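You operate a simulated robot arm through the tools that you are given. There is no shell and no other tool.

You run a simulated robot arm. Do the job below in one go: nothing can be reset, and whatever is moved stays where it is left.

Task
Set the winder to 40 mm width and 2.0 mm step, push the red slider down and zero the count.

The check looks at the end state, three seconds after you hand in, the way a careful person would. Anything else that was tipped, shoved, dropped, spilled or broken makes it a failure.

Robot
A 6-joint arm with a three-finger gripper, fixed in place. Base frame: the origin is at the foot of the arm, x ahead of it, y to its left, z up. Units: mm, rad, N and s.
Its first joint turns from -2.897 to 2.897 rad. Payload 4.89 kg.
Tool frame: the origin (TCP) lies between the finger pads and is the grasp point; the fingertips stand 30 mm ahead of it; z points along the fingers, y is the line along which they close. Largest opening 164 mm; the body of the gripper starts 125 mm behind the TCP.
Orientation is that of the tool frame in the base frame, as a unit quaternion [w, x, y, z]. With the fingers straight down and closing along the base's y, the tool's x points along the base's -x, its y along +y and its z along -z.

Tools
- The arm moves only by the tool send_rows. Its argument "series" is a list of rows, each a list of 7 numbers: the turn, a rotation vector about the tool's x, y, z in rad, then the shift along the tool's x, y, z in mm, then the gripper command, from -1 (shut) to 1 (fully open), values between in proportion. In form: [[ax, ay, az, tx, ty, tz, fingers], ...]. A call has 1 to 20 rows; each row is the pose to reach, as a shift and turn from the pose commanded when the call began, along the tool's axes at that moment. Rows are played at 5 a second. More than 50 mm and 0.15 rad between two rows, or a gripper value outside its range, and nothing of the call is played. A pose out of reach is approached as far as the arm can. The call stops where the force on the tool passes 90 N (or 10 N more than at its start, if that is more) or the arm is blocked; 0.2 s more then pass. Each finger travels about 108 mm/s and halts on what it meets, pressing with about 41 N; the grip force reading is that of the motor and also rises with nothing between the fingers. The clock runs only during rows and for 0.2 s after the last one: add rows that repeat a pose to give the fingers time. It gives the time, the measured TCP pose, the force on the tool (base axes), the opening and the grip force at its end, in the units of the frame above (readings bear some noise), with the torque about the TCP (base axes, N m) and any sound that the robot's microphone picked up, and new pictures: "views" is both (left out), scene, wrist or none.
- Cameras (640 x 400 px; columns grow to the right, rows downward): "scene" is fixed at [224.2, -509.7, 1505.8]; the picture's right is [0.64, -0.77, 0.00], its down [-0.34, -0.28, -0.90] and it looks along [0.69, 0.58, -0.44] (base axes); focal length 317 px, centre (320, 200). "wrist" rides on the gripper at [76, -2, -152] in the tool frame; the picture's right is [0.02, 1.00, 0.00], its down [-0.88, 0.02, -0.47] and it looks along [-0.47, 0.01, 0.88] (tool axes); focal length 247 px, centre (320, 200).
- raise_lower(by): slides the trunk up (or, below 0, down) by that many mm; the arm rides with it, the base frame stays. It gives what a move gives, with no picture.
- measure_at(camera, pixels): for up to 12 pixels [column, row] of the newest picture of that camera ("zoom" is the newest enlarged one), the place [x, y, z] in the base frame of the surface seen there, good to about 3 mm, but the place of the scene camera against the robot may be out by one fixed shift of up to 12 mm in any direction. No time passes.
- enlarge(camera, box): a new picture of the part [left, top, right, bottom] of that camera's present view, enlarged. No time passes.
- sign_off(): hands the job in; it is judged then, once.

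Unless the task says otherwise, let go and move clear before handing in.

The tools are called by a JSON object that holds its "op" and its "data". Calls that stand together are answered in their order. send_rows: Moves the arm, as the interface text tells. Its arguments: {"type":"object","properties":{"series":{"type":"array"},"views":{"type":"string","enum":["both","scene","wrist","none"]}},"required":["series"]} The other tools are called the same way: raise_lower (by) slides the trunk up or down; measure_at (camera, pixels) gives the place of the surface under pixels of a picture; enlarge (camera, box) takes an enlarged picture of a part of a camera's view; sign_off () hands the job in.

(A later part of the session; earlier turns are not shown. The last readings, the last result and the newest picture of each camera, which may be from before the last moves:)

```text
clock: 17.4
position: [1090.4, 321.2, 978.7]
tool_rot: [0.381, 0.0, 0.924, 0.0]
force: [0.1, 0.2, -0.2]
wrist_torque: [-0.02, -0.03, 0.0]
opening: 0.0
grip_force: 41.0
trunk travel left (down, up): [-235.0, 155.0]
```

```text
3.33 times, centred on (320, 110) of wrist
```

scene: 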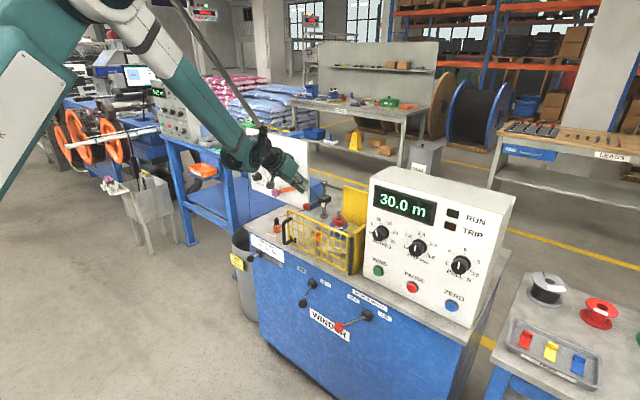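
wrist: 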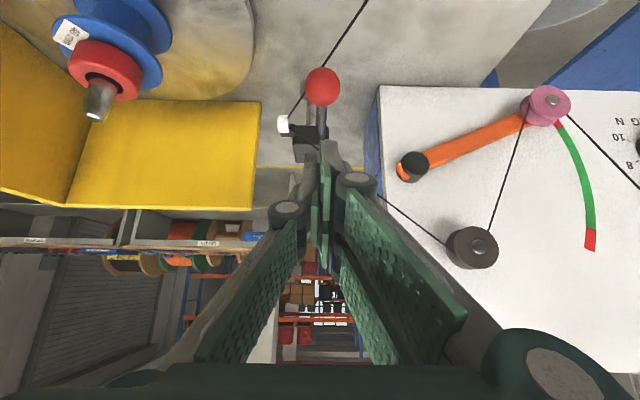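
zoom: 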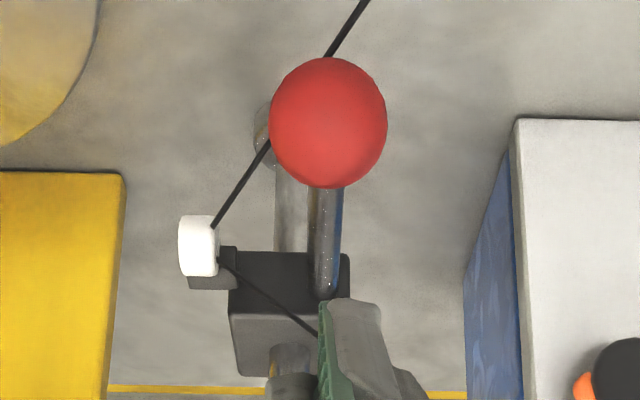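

Ball top is at about z=889, centre x≈1109, y≈322. I'll bring the tip's lower edge to just above it and then press down in small steps, watching the force.

{"op": "send_rows", "data": {"series": [[0, 0, 0, 12, 0.5, 16, -1], [0, 0, 0, 24, 0.5, 32, -1], [0, 0, 0, 33.5, 0.5, 47, -1], [0, 0, 0, 33.5, 0.5, 47, -1]]}}

{"op": "enlarge", "data": {"camera": "scene", "box": [280, 165, 360, 235]}}

{"op": "enlarge", "data": {"camera": "wrist", "box": [250, 80, 390, 220]}}

```text
clock: 18.4
position: [1098.5, 321.2, 921.6]
tool_rot: [0.381, 0.001, 0.925, -0.001]
force: [1.2, 0.1, 0.5]
wrist_torque: [-0.01, -0.01, -0.07]
opening: 0.0
grip_force: 40.7
trunk travel left (down, up): [-235.0, 155.0]
```

scene: 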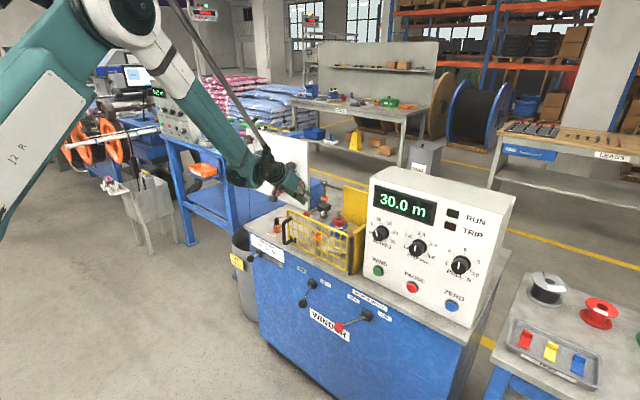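
wrist: 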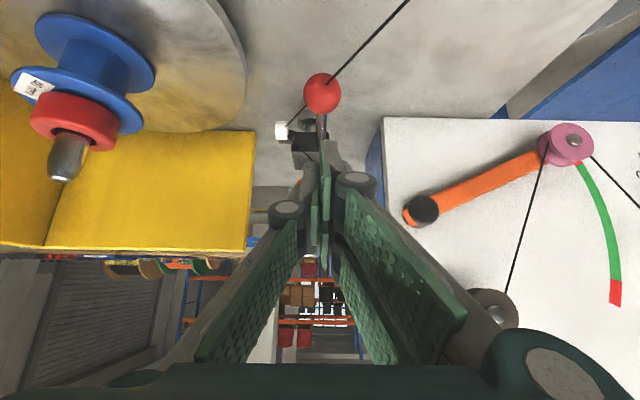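

```text
5.71 times, centred on (320, 200) of scene
```

zoom: 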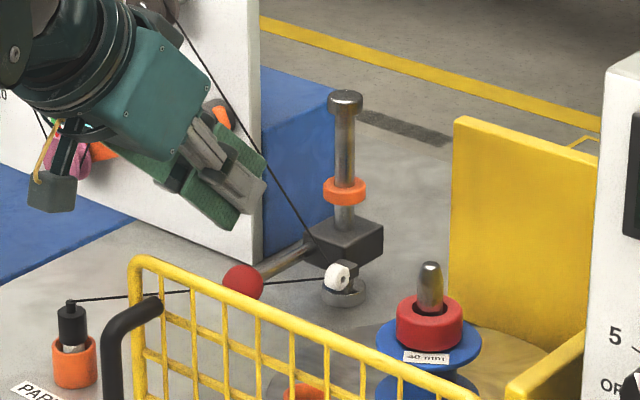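

```text
2.86 times, centred on (320, 150) of wrist
```

zoom: 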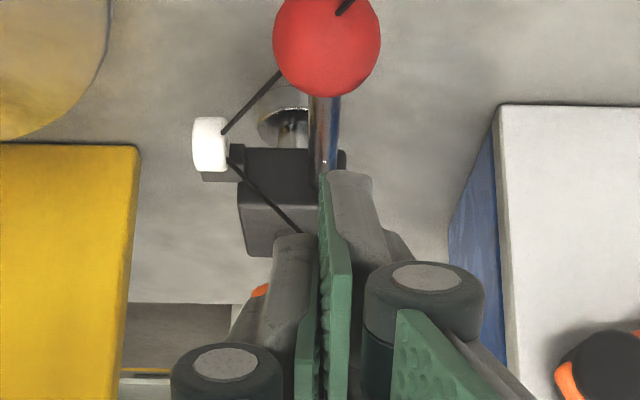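

The block has already dropped away from the orange ring after a light touch, with almost no force reading. I'll measure where the ball is now.

{"op": "measure_at", "data": {"camera": "wrist", "pixels": [[322, 94], [310, 94], [334, 94], [305, 140], [305, 155], [283, 131], [309, 124], [313, 122]]}}

{"op": "enlarge", "data": {"camera": "scene", "box": [300, 175, 350, 225]}}

{"op": "measure_at", "data": {"camera": "scene", "pixels": [[323, 212], [327, 214.5], [324.5, 204.5]]}}

```text
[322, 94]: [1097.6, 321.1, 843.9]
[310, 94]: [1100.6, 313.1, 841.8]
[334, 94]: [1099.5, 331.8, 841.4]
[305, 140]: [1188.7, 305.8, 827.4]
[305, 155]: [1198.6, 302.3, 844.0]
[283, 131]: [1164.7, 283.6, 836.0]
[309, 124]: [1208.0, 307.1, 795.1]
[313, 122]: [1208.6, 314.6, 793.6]
```

```text
8.00 times, centred on (325, 200) of scene
```

zoom: 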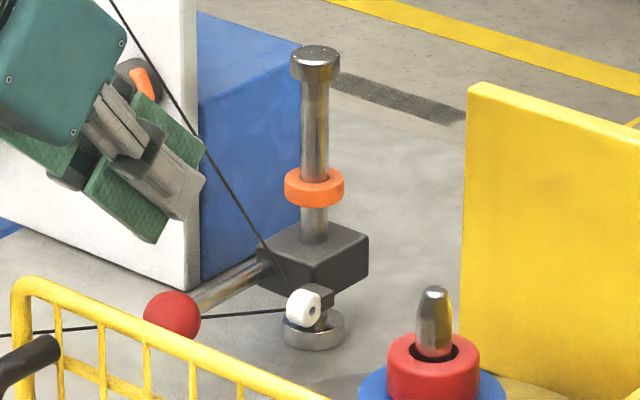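

```text
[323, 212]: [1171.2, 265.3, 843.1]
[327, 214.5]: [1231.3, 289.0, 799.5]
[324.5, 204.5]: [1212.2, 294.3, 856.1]
```

The ball now sits about 41 mm lower (surface z≈844) and the finger is 40 mm above it. I'll hold still briefly to see whether the block is still moving.

{"op": "send_rows", "data": {"series": [[0, 0, 0, 0, 0, 0, -1], [0, 0, 0, 0, 0, 0, -1], [0, 0, 0, 0, 0, 0, -1]]}}

{"op": "enlarge", "data": {"camera": "scene", "box": [300, 175, 350, 225]}}

{"op": "measure_at", "data": {"camera": "wrist", "pixels": [[322, 94], [305, 140], [283, 131]]}}

```text
clock: 19.2
position: [1098.7, 320.9, 922.2]
tool_rot: [0.382, 0.0, 0.924, -0.001]
force: [-0.5, -0.3, -0.4]
wrist_torque: [0.0, 0.01, -0.01]
opening: 0.0
grip_force: 40.7
trunk travel left (down, up): [-235.0, 155.0]
```

scene: 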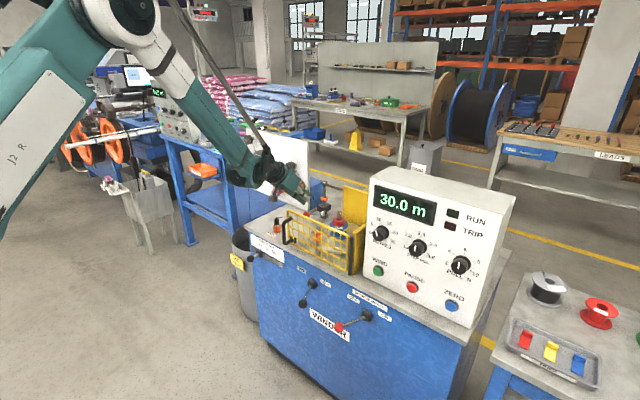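
wrist: 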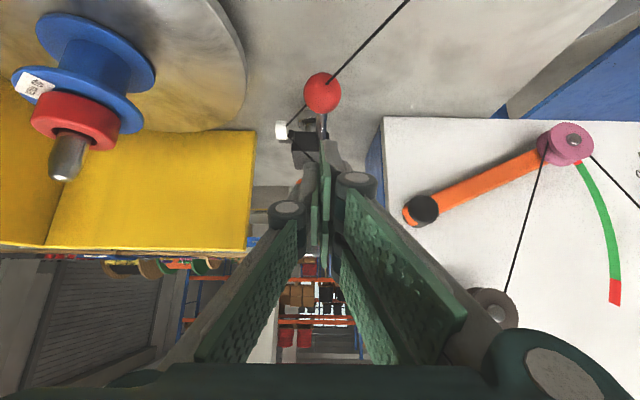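

```text
8.00 times, centred on (325, 200) of scene
```

zoom: 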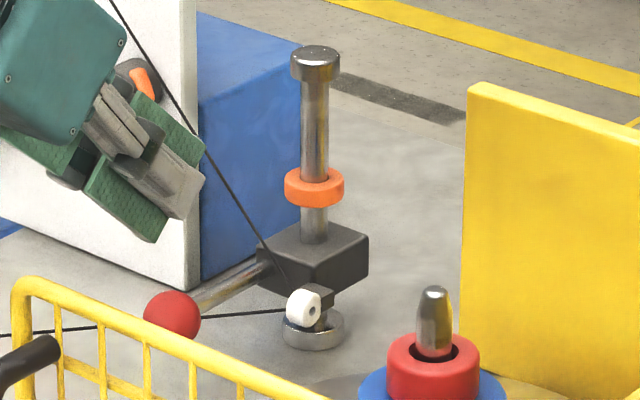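

```text
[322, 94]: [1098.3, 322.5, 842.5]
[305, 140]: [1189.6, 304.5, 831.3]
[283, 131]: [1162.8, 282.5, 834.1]
```

The block has stayed put since then. To make sure it's at the bottom of its travel, I'll follow down and press gently on the ball in small steps.

{"op": "send_rows", "data": {"series": [[0, 0, 0, 7, 0.5, 7, -1], [0, 0, 0, 14, 0.5, 14, -1], [0, 0, 0, 21, 0.5, 21, -1], [0, 0, 0, 27, 0.5, 27, -1], [0, 0, 0, 27, 0.5, 27, -1]]}}

{"op": "enlarge", "data": {"camera": "scene", "box": [300, 175, 350, 225]}}

```text
clock: 20.4
position: [1098.6, 321.8, 883.1]
tool_rot: [0.381, 0.0, 0.925, -0.001]
force: [-0.2, 0.7, -0.4]
wrist_torque: [-0.01, -0.01, -0.01]
opening: 0.0
grip_force: 41.1
trunk travel left (down, up): [-235.0, 155.0]
```

scene: 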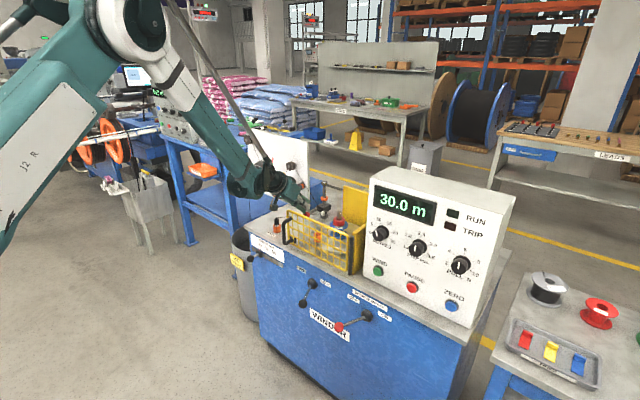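
wrist: 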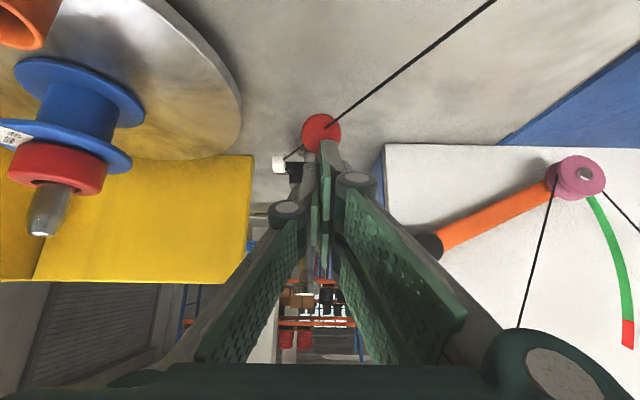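

```text
8.00 times, centred on (325, 200) of scene
```

zoom: 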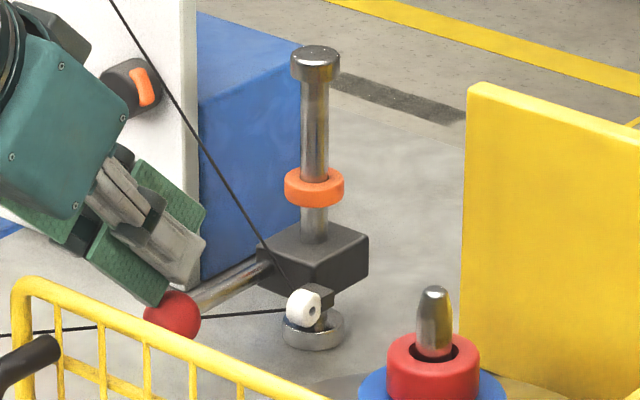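

The tip is just above the ball and the block hasn't moved. I'll press down in 2 mm steps.

{"op": "send_rows", "data": {"series": [[0, 0, 0, 1.5, 0, 1.5, -1], [0, 0, 0, 3, 0, 3, -1], [0, 0, 0, 4.5, 0, 4.5, -1]]}}

{"op": "enlarge", "data": {"camera": "scene", "box": [300, 175, 350, 225]}}

```text
clock: 21.2
position: [1098.2, 323.0, 877.7]
tool_rot: [0.381, 0.0, 0.925, 0.0]
force: [-1.1, -0.6, 0.6]
wrist_torque: [-0.04, 0.05, -0.03]
opening: 0.1
grip_force: 41.5
trunk travel left (down, up): [-235.0, 155.0]
```

scene: 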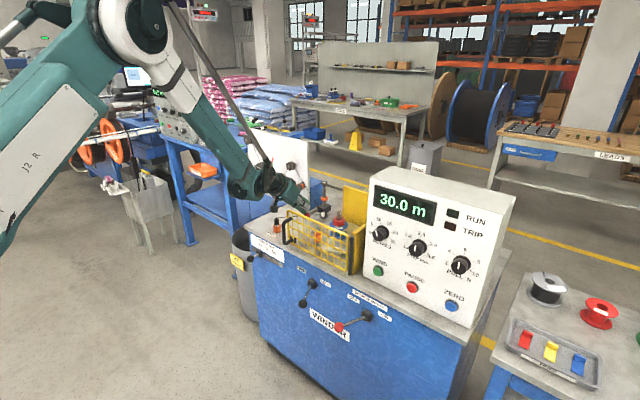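
wrist: 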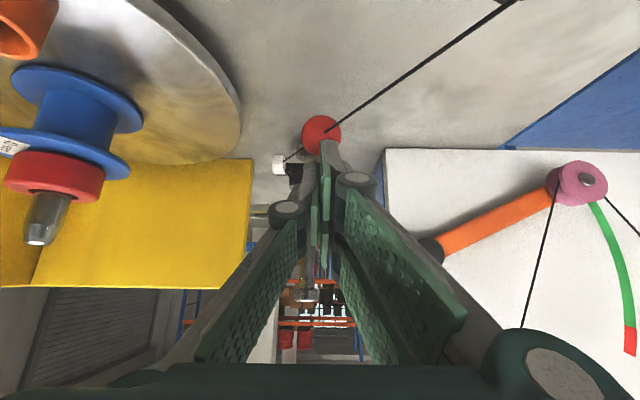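

```text
8.00 times, centred on (325, 200) of scene
```

zoom: 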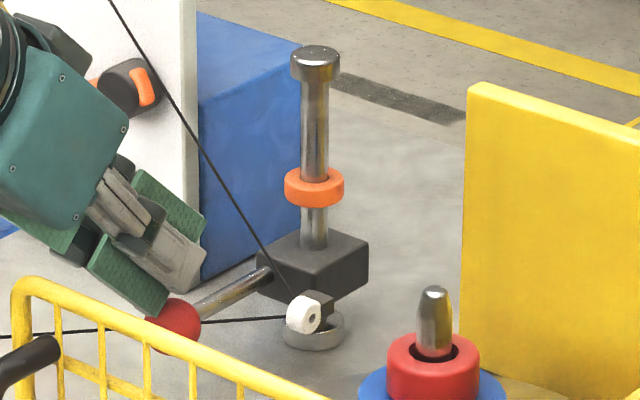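

The ball moved about 5 mm further with very little force, so there's travel left. I'll continue down in small steps until it meets its stop.

{"op": "send_rows", "data": {"series": [[0, 0, 0, 1.5, -1, 1.5, -1], [0, 0, 0, 3, -1, 3, -1], [0, 0, 0, 4.5, -1, 4.5, -1], [0, 0, 0, 6, -1, 6, -1], [0, 0, 0, 6, -1, 6, -1]]}}

{"op": "enlarge", "data": {"camera": "scene", "box": [300, 175, 350, 225]}}

```text
clock: 22.4
position: [1098.6, 319.9, 869.2]
tool_rot: [0.381, 0.001, 0.925, -0.001]
force: [-0.1, 0.6, -0.2]
wrist_torque: [-0.02, 0.01, -0.03]
opening: 0.0
grip_force: 40.8
trunk travel left (down, up): [-235.0, 155.0]
```

scene: 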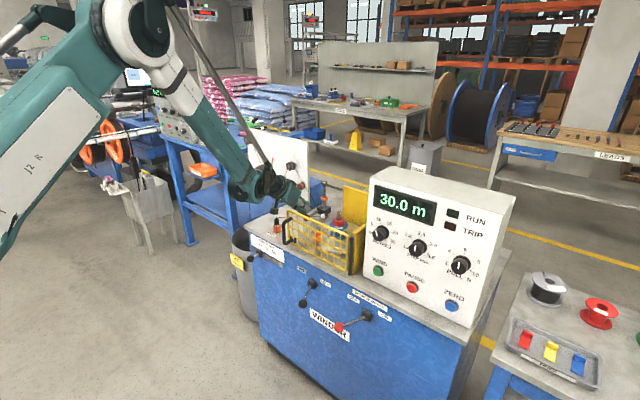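
wrist: 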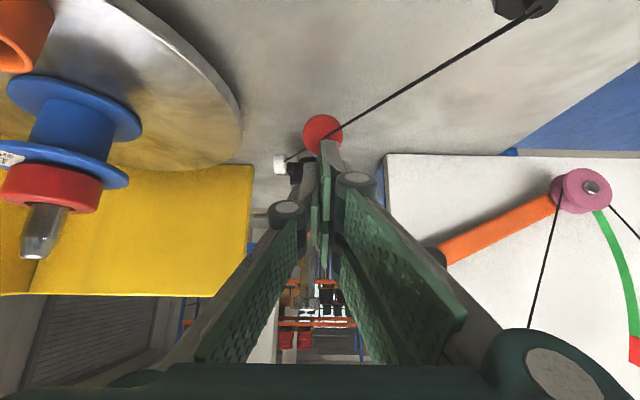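

```text
8.00 times, centred on (325, 200) of scene
```

zoom: 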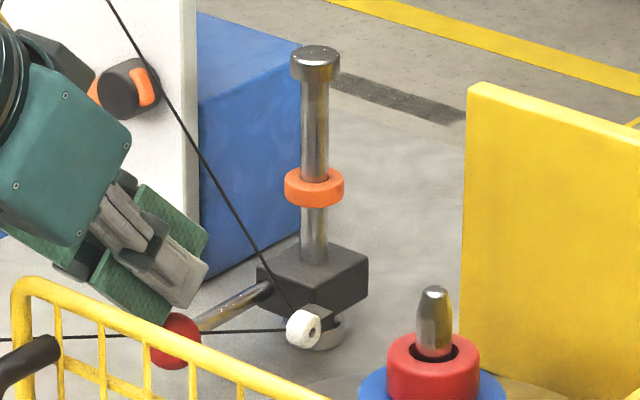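

The block follows with little force and is close to the base ring. I'll continue a few more millimetres.

{"op": "send_rows", "data": {"series": [[0, 0, 0, 1.2, 0.5, 1.2, -1], [0, 0, 0, 2.4, 0.5, 2.4, -1], [0, 0, 0, 3.6, 0.5, 3.6, -1], [0, 0, 0, 4.8, 0.5, 4.8, -1], [0, 0, 0, 4.8, 0.5, 4.8, -1]]}}

{"op": "enlarge", "data": {"camera": "scene", "box": [300, 175, 350, 225]}}

```text
clock: 23.6
position: [1097.1, 321.4, 865.6]
tool_rot: [0.382, 0.0, 0.924, 0.0]
force: [-10.6, 1.1, 33.3]
wrist_torque: [0.12, 0.41, -0.01]
opening: 0.0
grip_force: 41.1
trunk travel left (down, up): [-235.0, 155.0]
```

scene: 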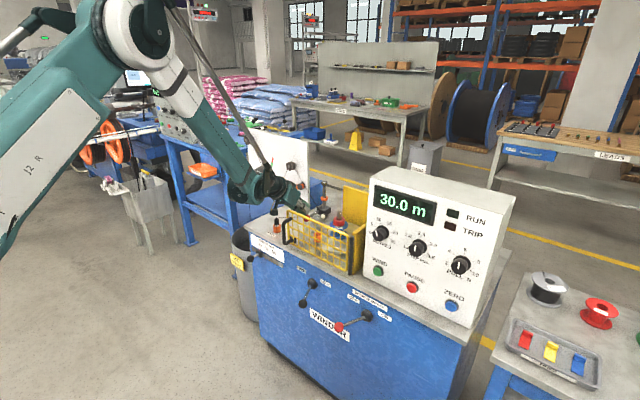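
wrist: 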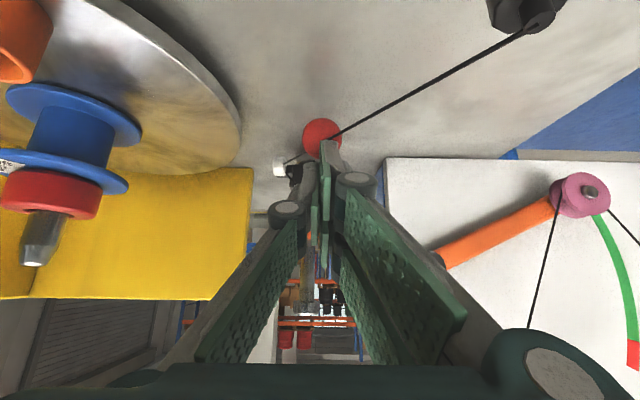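

```text
8.00 times, centred on (325, 200) of scene
```

zoom: 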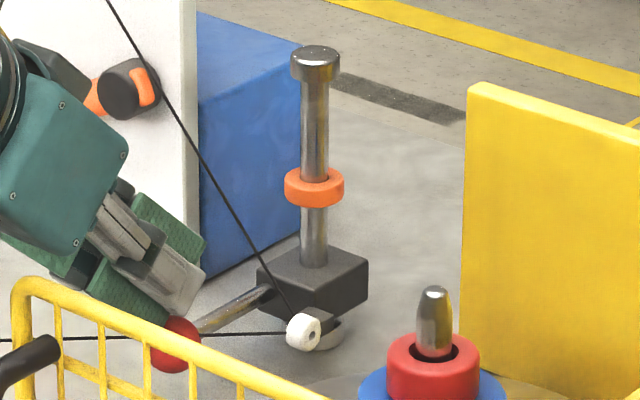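

The force rose to 33 N, so the slider is at its bottom stop. I'll lift straight up and check that it stays.

{"op": "send_rows", "data": {"series": [[0, 0, 0, -10, 0, -10, -1], [0, 0, 0, -35, 0, -35, -1], [0, 0, 0, -65, 0, -65, -1], [0, 0, 0, -95, 0, -95, -1], [0, 0, 0, -95, 0, -130, -1], [0, 0, 0, -95, 0, -165, -1], [0, 0, 0, -95, 0, -165, -1]]}}

{"op": "enlarge", "data": {"camera": "scene", "box": [300, 175, 350, 225]}}

```text
clock: 25.2
position: [1047.8, 322.1, 1047.1]
tool_rot: [0.381, 0.0, 0.924, 0.0]
force: [-0.8, 1.2, 0.8]
wrist_torque: [0.02, 0.0, 0.04]
opening: 0.3
grip_force: 41.3
trunk travel left (down, up): [-235.0, 155.0]
```

scene: 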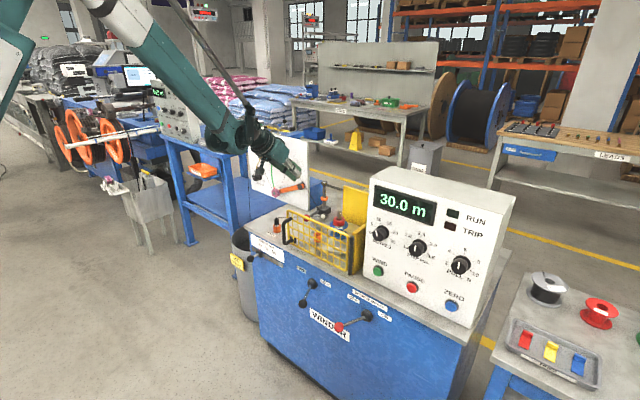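
wrist: 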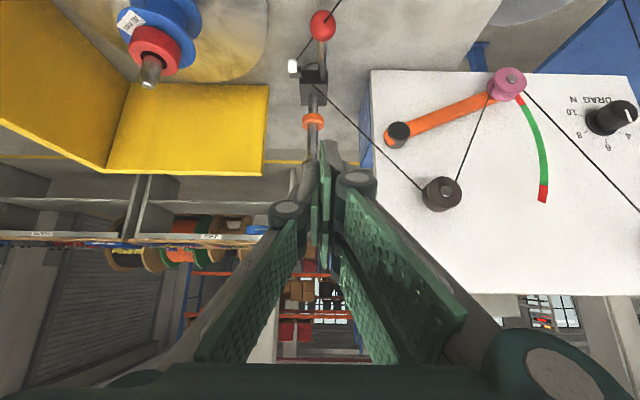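

```text
8.00 times, centred on (325, 200) of scene
```

zoom: 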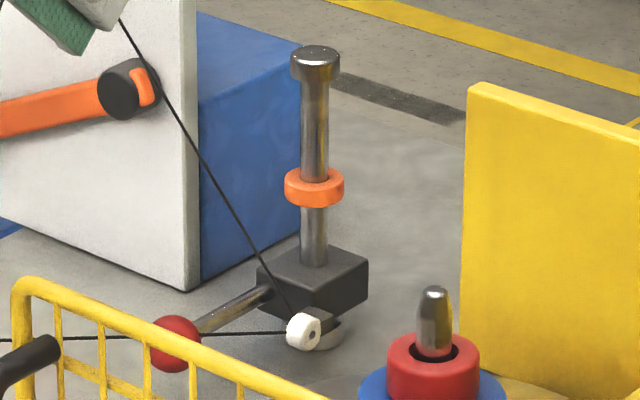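

The slider stays at the bottom (ball at zoom (175,343)) after release. Next I'll back away from the guard and bring the tool to horizontal, facing the control panel in front of the STEP dial.

{"op": "send_rows", "data": {"series": [[0, 0, 0, 28, -10, -31, -1], [0, 0, 0, 55, -25, -62, -0.6], [0, 0, 0, 83, -45, -92, -0.3], [0, 0, 0, 111, -65, -123, -0.2], [0, 0, 0, 139, -80, -154, -0.2], [0, 0, 0, 166, -100, -184, -0.2], [0, 0, 0, 170, -145, -180, -0.2], [0, 0, 0, 173, -190, -176, -0.2], [0, -0.1, 0, 177, -235, -172, -0.2], [0, -0.2, 0, 180, -280, -168, -0.2], [0, -0.3, 0, 184, -325, -164, -0.2], [0, -0.4, 0, 187, -370, -160, -0.2], [0, -0.5, 0, 191, -415, -157, -0.2], [0, -0.6, 0, 195, -460, -154, -0.2], [0, -0.7, 0, 198, -505, -151, -0.2], [0, -0.785, 0, 201, -550, -149, -0.2], [0, -0.785, 0, 201, -562, -149, -0.2], [0, -0.785, 0, 201, -562, -149, -0.2]]}}

{"op": "enlarge", "data": {"camera": "wrist", "box": [180, 60, 460, 260]}}

```text
clock: 29.0
position: [869.3, -266.4, 1109.9]
tool_rot: [0.705, 0.001, 0.709, -0.001]
force: [-0.1, -0.3, -0.7]
wrist_torque: [-0.04, -0.04, 0.13]
opening: 65.3
grip_force: 0.0
out of reach, approached as far as the arm can: row 12, 13, 14, 15, 16, 17, 18
trunk travel left (down, up): [-235.0, 155.0]
```

scene: 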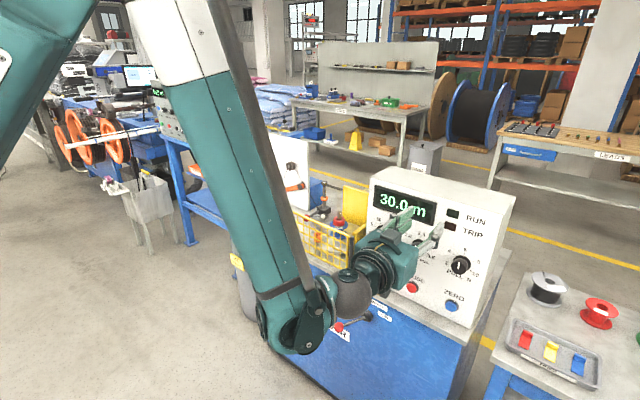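
wrist: 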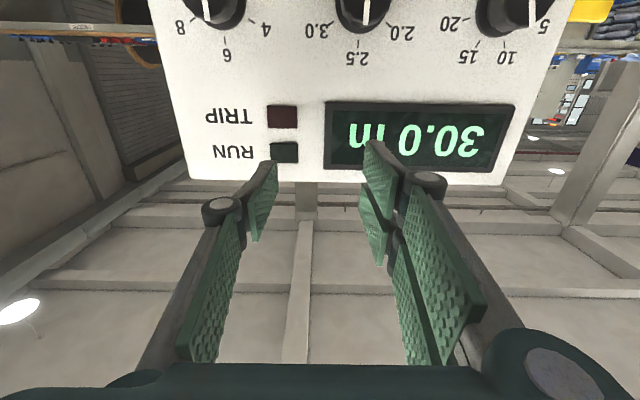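

```text
2.00 times, centred on (320, 160) of wrist
```

zoom: 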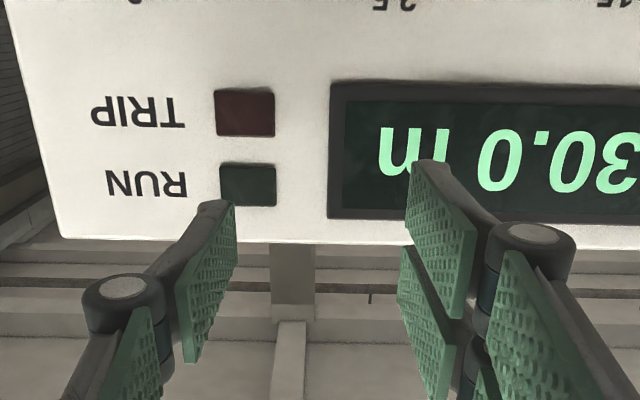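

The STEP dial at (362,5) in the wrist picture is pointing to 2.5, and METRES is at 10. The arm couldn't get as low as commanded, but it is level in front of the panel at (869, -266, 1110), so I'll lower the trunk by 100 mm.

{"op": "raise_lower", "data": {"by": -100}}

```text
clock: 30.3
position: [867.6, -266.6, 1010.2]
tool_rot: [0.705, 0.0, 0.709, -0.001]
force: [-0.9, -0.4, -0.1]
wrist_torque: [-0.02, 0.0, 0.0]
opening: 65.6
grip_force: 0.0
trunk travel left (down, up): [-135.0, 255.0]
```

{"op": "send_rows", "data": {"series": [[0, 0, 0, 0, 0, 0, -0.2]]}}

{"op": "enlarge", "data": {"camera": "wrist", "box": [240, 60, 440, 200]}}

{"op": "enlarge", "data": {"camera": "scene", "box": [200, 180, 480, 380]}}

```text
clock: 30.7
position: [869.5, -266.1, 1009.4]
tool_rot: [0.706, 0.0, 0.709, -0.001]
force: [0.2, -0.6, -0.1]
wrist_torque: [0.01, 0.01, 0.02]
opening: 65.7
grip_force: 0.0
trunk travel left (down, up): [-135.0, 255.0]
```

scene: 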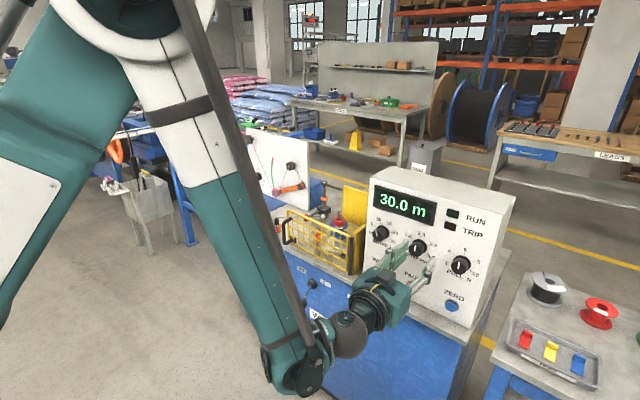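
wrist: 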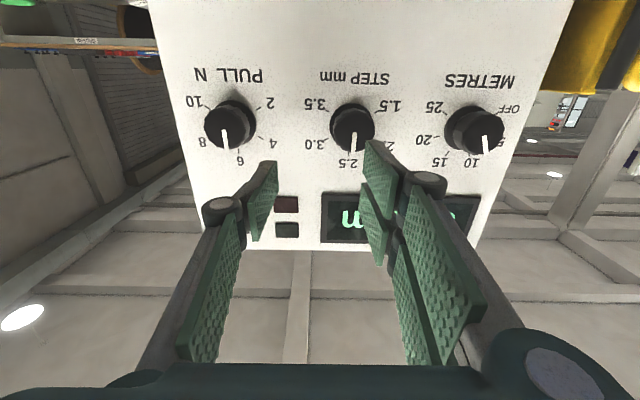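

```text
2.86 times, centred on (340, 130) of wrist
```

zoom: 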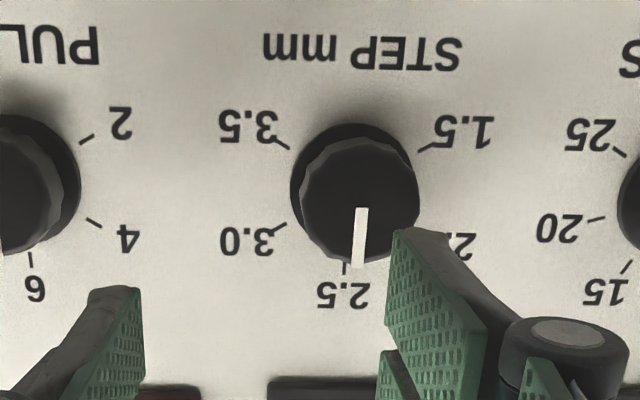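

```text
2.00 times, centred on (340, 280) of scene
```

zoom: 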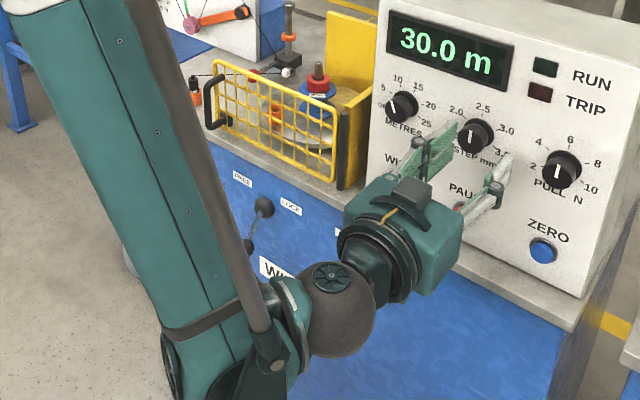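

STEP reads 2.5, with 2.0 one notch toward +y (about 60°, a negative turn about the tool's z). I'll measure the knob so I can grip it on its axis.

{"op": "measure_at", "data": {"camera": "wrist", "pixels": [[353, 127], [335, 127], [371, 125], [353, 145], [353, 110], [331, 122], [374, 118], [354, 103], [341, 153], [320, 140], [300, 100], [345, 155]]}}

{"op": "enlarge", "data": {"camera": "wrist", "box": [320, 90, 390, 170]}}

```text
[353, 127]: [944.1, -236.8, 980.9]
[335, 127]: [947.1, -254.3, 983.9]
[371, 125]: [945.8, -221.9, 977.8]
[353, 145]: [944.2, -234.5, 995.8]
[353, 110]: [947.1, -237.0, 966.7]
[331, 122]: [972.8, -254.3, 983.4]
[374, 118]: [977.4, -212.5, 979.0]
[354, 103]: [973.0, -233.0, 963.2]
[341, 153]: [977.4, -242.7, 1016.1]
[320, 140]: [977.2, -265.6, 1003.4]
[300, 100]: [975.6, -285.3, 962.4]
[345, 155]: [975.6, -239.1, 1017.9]
```

```text
5.00 times, centred on (355, 130) of wrist
```

zoom: 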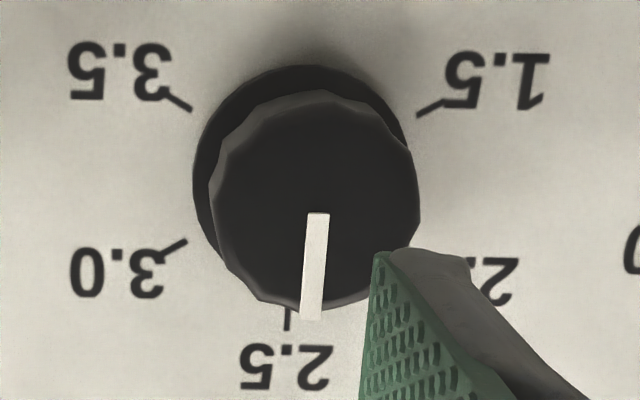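

The knob axis is at about y=-235.5, z=984, with the cap from x=944 to the panel at 977 and about 36 mm across. I'll align with the axis at a short standoff first.

{"op": "send_rows", "data": {"series": [[0, 0, 0, 12, 15, 0, -0.15], [0, 0, 0, 25.4, 30.5, 5, -0.15], [0, 0, 0, 25.4, 30.5, 10, -0.15], [0, 0, 0, 25.4, 30.5, 10, -0.15]]}}

{"op": "enlarge", "data": {"camera": "wrist", "box": [240, 100, 400, 220]}}

```text
clock: 31.7
position: [892.7, -241.2, 1000.4]
tool_rot: [0.705, 0.0, 0.709, 0.0]
force: [-0.3, -0.2, -0.1]
wrist_torque: [0.0, 0.01, 0.03]
opening: 69.8
grip_force: 0.0
out of reach, approached as far as the arm can: row 1, 2, 3, 4
trunk travel left (down, up): [-135.0, 255.0]
```

scene: 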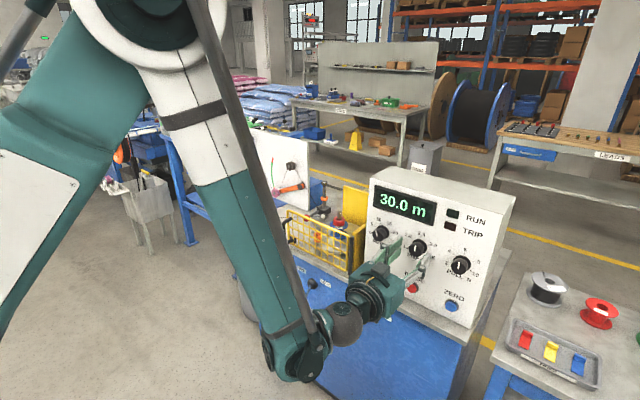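
wrist: 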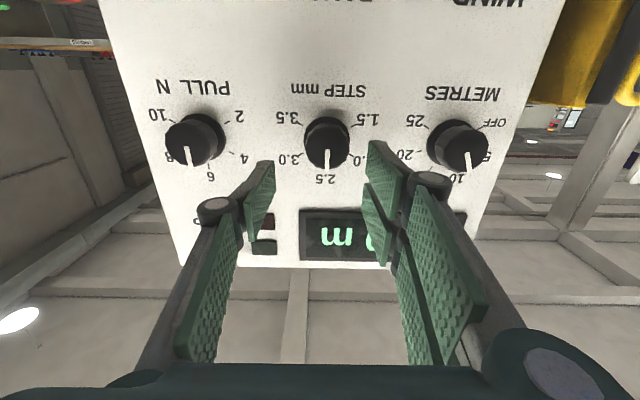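

```text
3.33 times, centred on (320, 160) of wrist
```

zoom: 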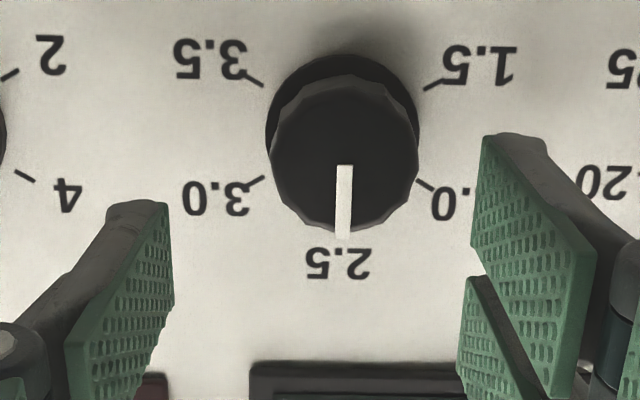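

The arm is again limited in how low it can go at this radius (it ended at z=1000). I'll lower the trunk another 50 mm and align from below.

{"op": "raise_lower", "data": {"by": -50}}

{"op": "send_rows", "data": {"series": [[0, 0, 0, -15, 3, 0, -0.15], [0, 0, 0, -33, 5.5, 0, -0.15], [0, 0, 0, -33, 5.5, 0, -0.15]]}}

{"op": "enlarge", "data": {"camera": "wrist", "box": [240, 100, 400, 220]}}

```text
clock: 32.6
position: [890.7, -240.9, 951.0]
tool_rot: [0.704, 0.0, 0.71, -0.001]
force: [0.0, -0.2, 0.3]
wrist_torque: [-0.02, 0.02, 0.0]
opening: 69.6
grip_force: 0.1
trunk travel left (down, up): [-85.0, 305.0]
```

```text
clock: 33.5
position: [892.5, -235.1, 984.1]
tool_rot: [0.705, 0.0, 0.71, 0.0]
force: [0.4, 0.7, 0.5]
wrist_torque: [0.01, -0.04, 0.02]
opening: 69.4
grip_force: 0.1
trunk travel left (down, up): [-85.0, 305.0]
```

scene: 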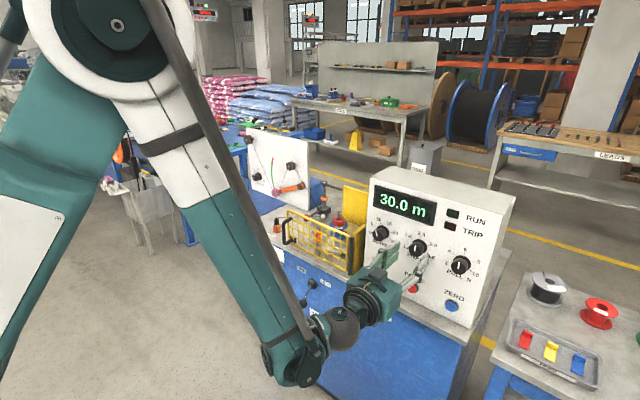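
wrist: 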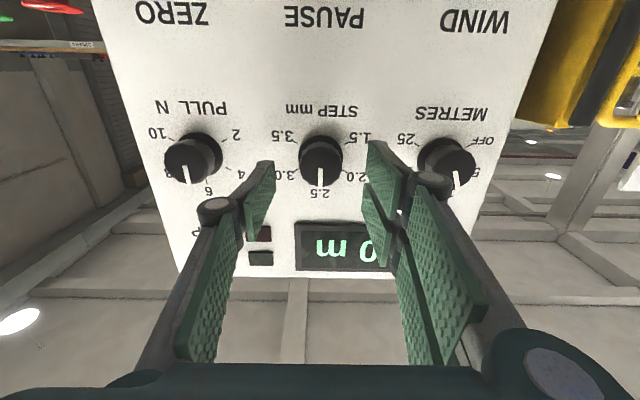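

```text
3.33 times, centred on (320, 160) of wrist
```

zoom: 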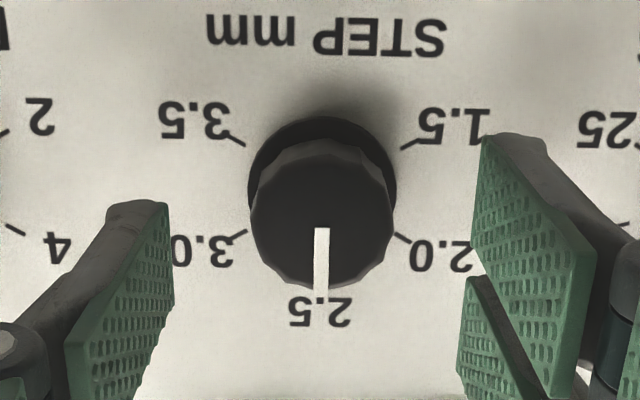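

{"op": "measure_at", "data": {"camera": "wrist", "pixels": [[320, 160], [320, 145], [320, 180], [302, 162], [340, 162], [295, 141], [346, 142], [293, 171], [344, 172], [320, 137], [320, 150], [321, 186]]}}

```text
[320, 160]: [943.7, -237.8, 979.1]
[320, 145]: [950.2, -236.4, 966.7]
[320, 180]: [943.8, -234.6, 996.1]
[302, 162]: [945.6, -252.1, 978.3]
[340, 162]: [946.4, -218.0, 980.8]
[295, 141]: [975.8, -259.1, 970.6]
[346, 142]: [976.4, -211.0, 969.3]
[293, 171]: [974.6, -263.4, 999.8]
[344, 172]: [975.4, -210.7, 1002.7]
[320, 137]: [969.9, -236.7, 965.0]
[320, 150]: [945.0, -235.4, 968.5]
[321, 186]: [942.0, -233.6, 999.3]
```

Tick measurements put the knob centre at y≈-235.8, z≈985, matching my alignment. I'll advance so the tips stop at x≈966, short of the skirt, and then close.

{"op": "send_rows", "data": {"series": [[0, 0, 0, -0.8, -0.5, 15, -0.15], [0, 0, 0, -0.8, -0.5, 30, -0.15], [0, 0, 0, -0.8, -0.5, 43, -0.15], [0, 0, 0, -0.8, -0.5, 43, -0.15]]}}

```text
clock: 34.5
position: [934.0, -236.8, 984.6]
tool_rot: [0.704, 0.0, 0.71, -0.001]
force: [0.1, -0.7, 0.2]
wrist_torque: [-0.03, 0.02, 0.0]
opening: 69.6
grip_force: 0.0
trunk travel left (down, up): [-85.0, 305.0]
```

scene: 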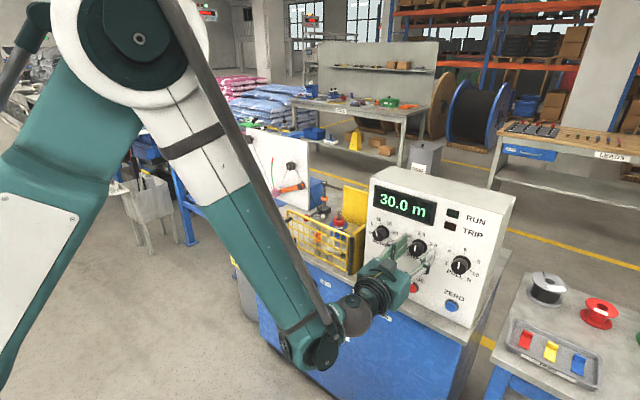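
wrist: 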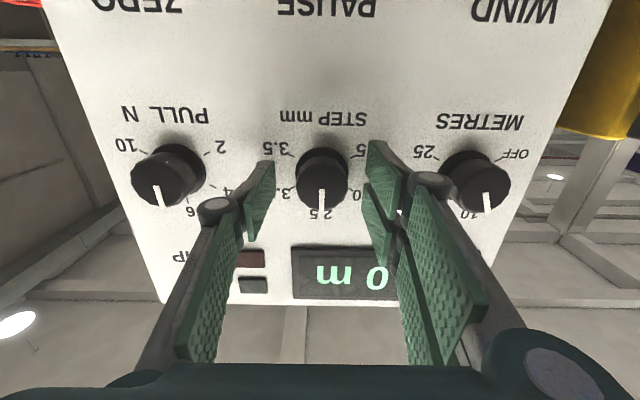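

{"op": "send_rows", "data": {"series": [[0, 0, 0, 0, 0.5, 0, -0.4], [0, 0, 0, 0, 0.5, 0, -0.7], [0, 0, 0, 0, 0.5, 0, -0.8], [0, 0, 0, 0, 0.5, 0, -0.8]], "views": "wrist"}}

{"op": "enlarge", "data": {"camera": "wrist", "box": [240, 100, 400, 220]}}

```text
clock: 35.5
position: [936.3, -235.8, 985.1]
tool_rot: [0.705, 0.0, 0.709, 0.0]
force: [0.0, 6.3, 0.7]
wrist_torque: [-0.02, -0.06, 0.18]
opening: 37.0
grip_force: 45.5
trunk travel left (down, up): [-85.0, 305.0]
```

wrist: 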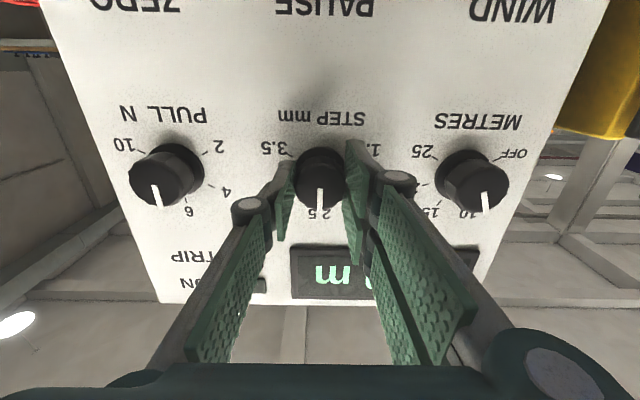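

```text
3.33 times, centred on (320, 160) of wrist
```

zoom: 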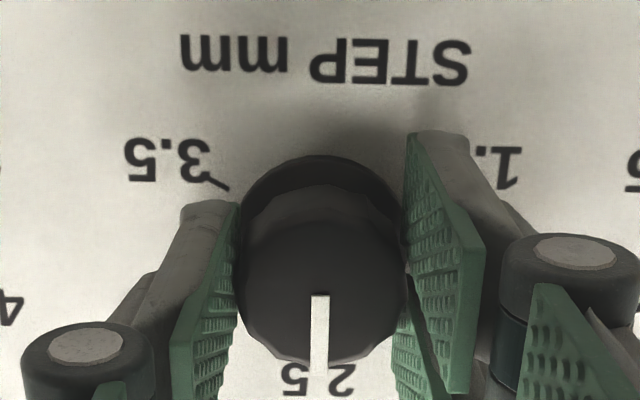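

The knob is held at 37.0 mm. I'll turn it 60° counter-clockwise as seen from the front (about -1.047 rad about tool z) in small steps.

{"op": "send_rows", "data": {"series": [[0, 0, -0.1, 0, 0, 0, -0.8], [0, 0, -0.2, 0, 0, 0, -0.8], [0, 0, -0.3, 0, 0, 0, -0.8], [0, 0, -0.4, 0, 0, 0, -0.8], [0, 0, -0.5, 0, 0, 0, -0.8], [0, 0, -0.6, 0, 0, 0, -0.8], [0, 0, -0.7, 0, 0, 0, -0.8], [0, 0, -0.8, 0, 0, 0, -0.8], [0, 0, -0.9, 0, 0, 0, -0.8], [0, 0, -1.0, 0, 0, 0, -0.8], [0, 0, -1.047, 0, 0, 0, -0.8], [0, 0, -1.047, 0, 0, 0, -0.8]]}}

{"op": "enlarge", "data": {"camera": "wrist", "box": [220, 100, 420, 260]}}

{"op": "enlarge", "data": {"camera": "scene", "box": [380, 215, 450, 275]}}

```text
clock: 38.0
position: [935.6, -235.4, 985.0]
tool_rot: [0.609, -0.355, 0.615, -0.353]
force: [25.8, -6.2, 30.2]
wrist_torque: [0.01, -0.86, -0.27]
opening: 36.9
grip_force: 45.2
trunk travel left (down, up): [-85.0, 305.0]
```

scene: 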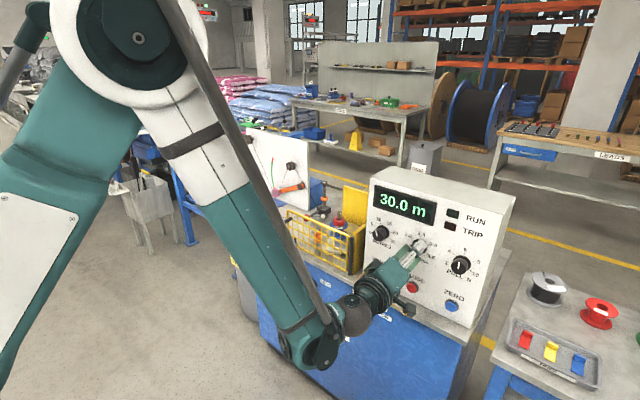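
wrist: 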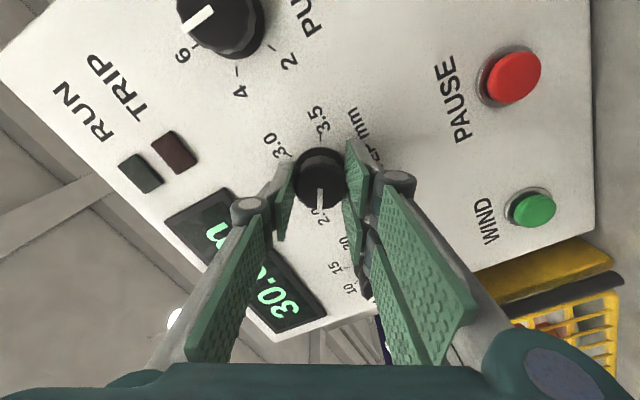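

```text
2.50 times, centred on (320, 180) of wrist
```

zoom: 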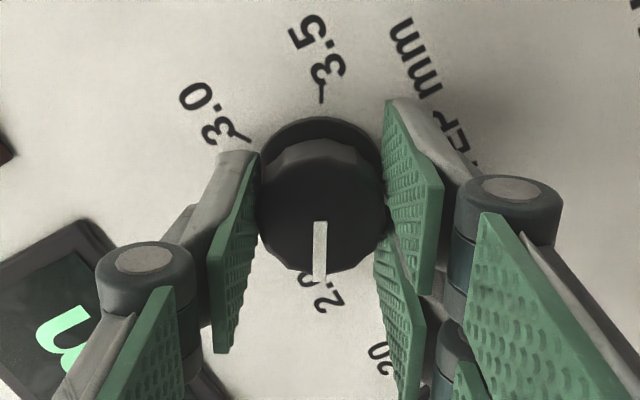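

```text
6.67 times, centred on (415, 245) of scene
```

zoom: 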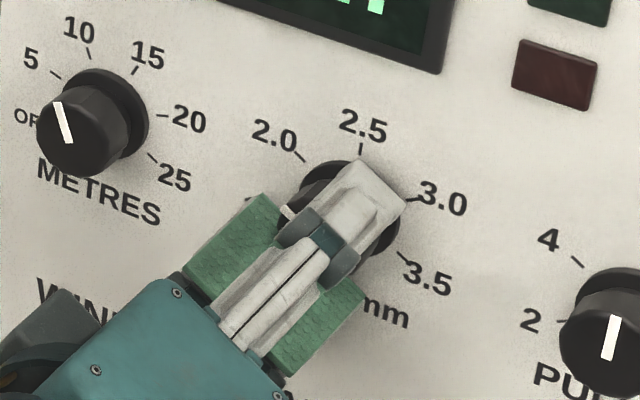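

The pointer now aims at the 2.0 label in both views. I'll open, back straight off and check the reading.

{"op": "send_rows", "data": {"series": [[0, 0, -1e-09, 0, 0, 0, -0.6], [0, 0, 0, 0, 0, 0, -0.4], [0, 0, 0, 0, 0, 0, -0.15], [0, 0, 0, 0, 0, 0, -0.15], [0, 0, 0, 0, 0, -20, -0.15], [0, 0, 0, 0, 0, -44, -0.15], [0, 0, 0, 0, 0, -44, -0.15]]}}

{"op": "enlarge", "data": {"camera": "wrist", "box": [220, 80, 420, 240]}}

{"op": "enlarge", "data": {"camera": "scene", "box": [380, 215, 450, 275]}}

```text
clock: 39.6
position: [891.3, -235.5, 984.1]
tool_rot: [0.61, -0.354, 0.614, -0.354]
force: [0.3, -0.3, -0.3]
wrist_torque: [-0.01, -0.02, -0.01]
opening: 69.7
grip_force: 0.0
trunk travel left (down, up): [-85.0, 305.0]
```

scene: 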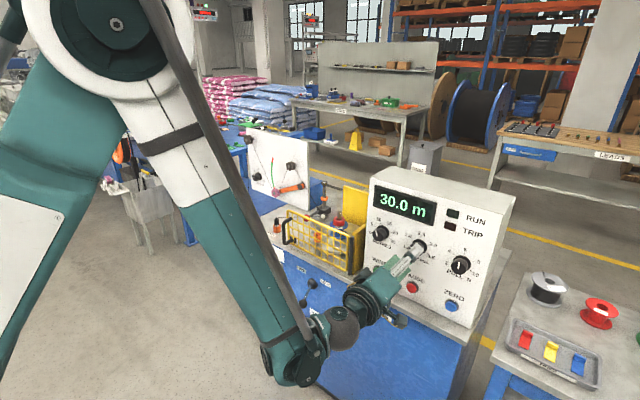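
wrist: 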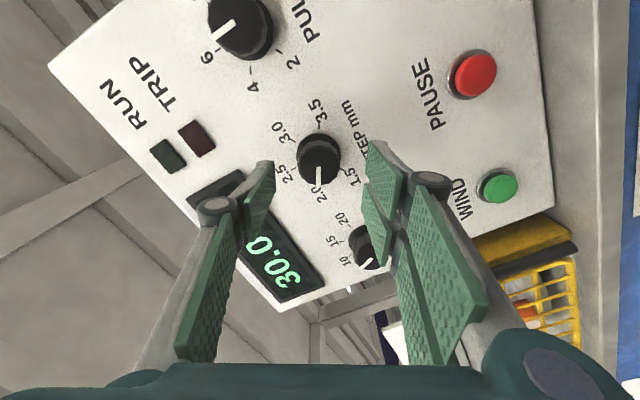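

```text
2.50 times, centred on (320, 160) of wrist
```

zoom: 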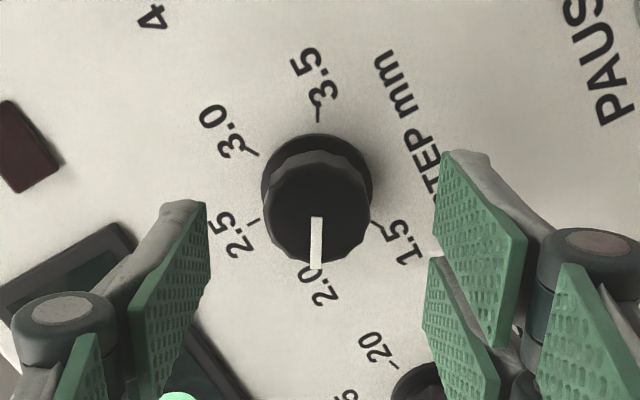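

```text
6.67 times, centred on (415, 245) of scene
```

zoom: 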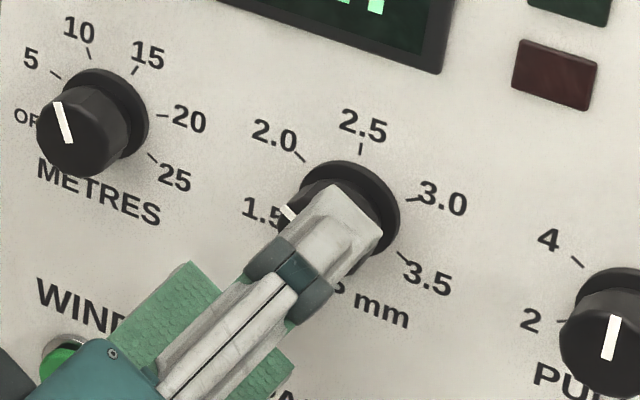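

STEP now points to 2.0, with the neighbouring ticks 2.5 and 1.5 symmetric about it. Next I'll undo the roll, close the fingers and move over toward the ZERO button.

{"op": "send_rows", "data": {"series": [[0, 0, 0.13, 0, 0, -20, -0.3], [0, 0, 0.26, 15, -9, -25, -0.6], [0, 0, 0.39, 30, -17, -25, -1], [0, 0, 0.52, 45, -26, -25, -1], [0, 0, 0.65, 60, -35, -25, -1], [0, 0, 0.78, 75, -43, -25, -1], [0, 0, 0.91, 90, -52, -25, -1], [0, 0, 1.047, 104, -60, -25, -1], [0, 0, 1.047, 104, -60, -25, -1]], "views": "none"}}

{"op": "send_rows", "data": {"series": [[0, 0.1, 0, 10, 0, 0, -1], [0, 0.2, 0, 20, 0, 0, -1], [0, 0.3, 0, 30, 0, 0, -1], [0, 0.4, 0, 40, 0, 0, -1], [0, 0.5236, 0, 60, 0, 0, -1], [0, 0.5236, 0, 60, 0, 0, -1]]}}

{"op": "enlarge", "data": {"camera": "wrist", "box": [200, 60, 440, 240]}}

{"op": "enlarge", "data": {"camera": "scene", "box": [350, 170, 510, 330]}}

```text
clock: 41.6
position: [866.7, -355.4, 986.0]
tool_rot: [0.705, 0.0, 0.709, 0.0]
force: [0.5, 0.5, 0.3]
wrist_torque: [-0.01, 0.03, -0.03]
opening: 0.0
grip_force: 40.7
trunk travel left (down, up): [-85.0, 305.0]
```

```text
clock: 43.0
position: [866.5, -356.3, 925.2]
tool_rot: [0.497, -0.001, 0.868, 0.0]
force: [-1.4, -0.5, 0.1]
wrist_torque: [-0.02, 0.01, 0.02]
opening: 0.0
grip_force: 40.9
trunk travel left (down, up): [-85.0, 305.0]
```

scene: 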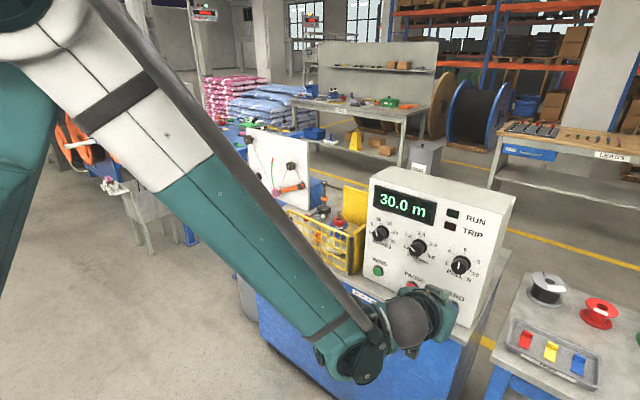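
wrist: 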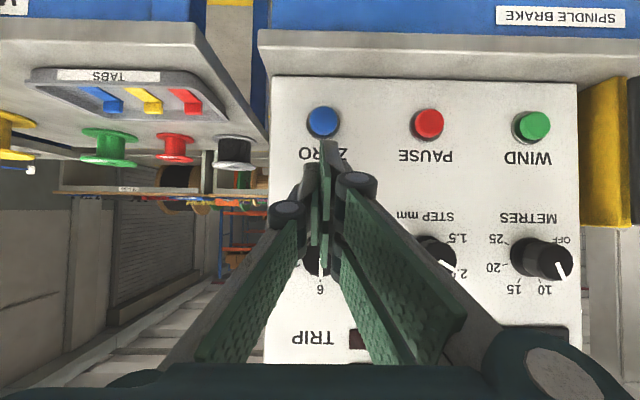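

```text
2.22 times, centred on (320, 150) of wrist
```

zoom: 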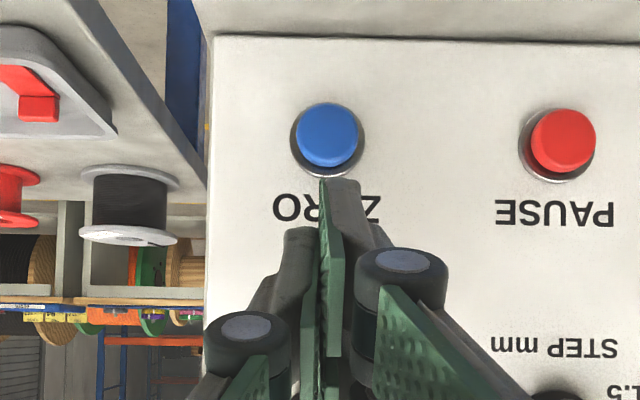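

```text
2.50 times, centred on (430, 250) of scene
```

zoom: 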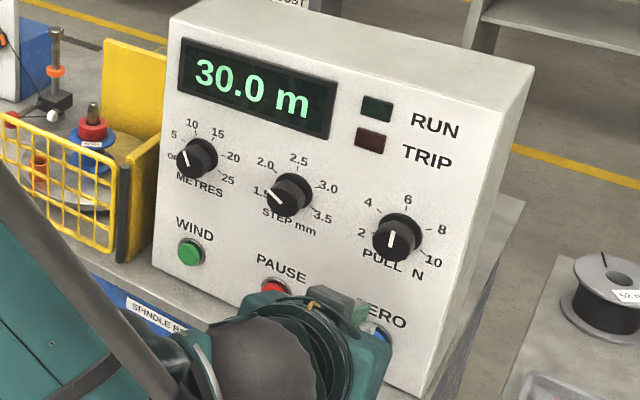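

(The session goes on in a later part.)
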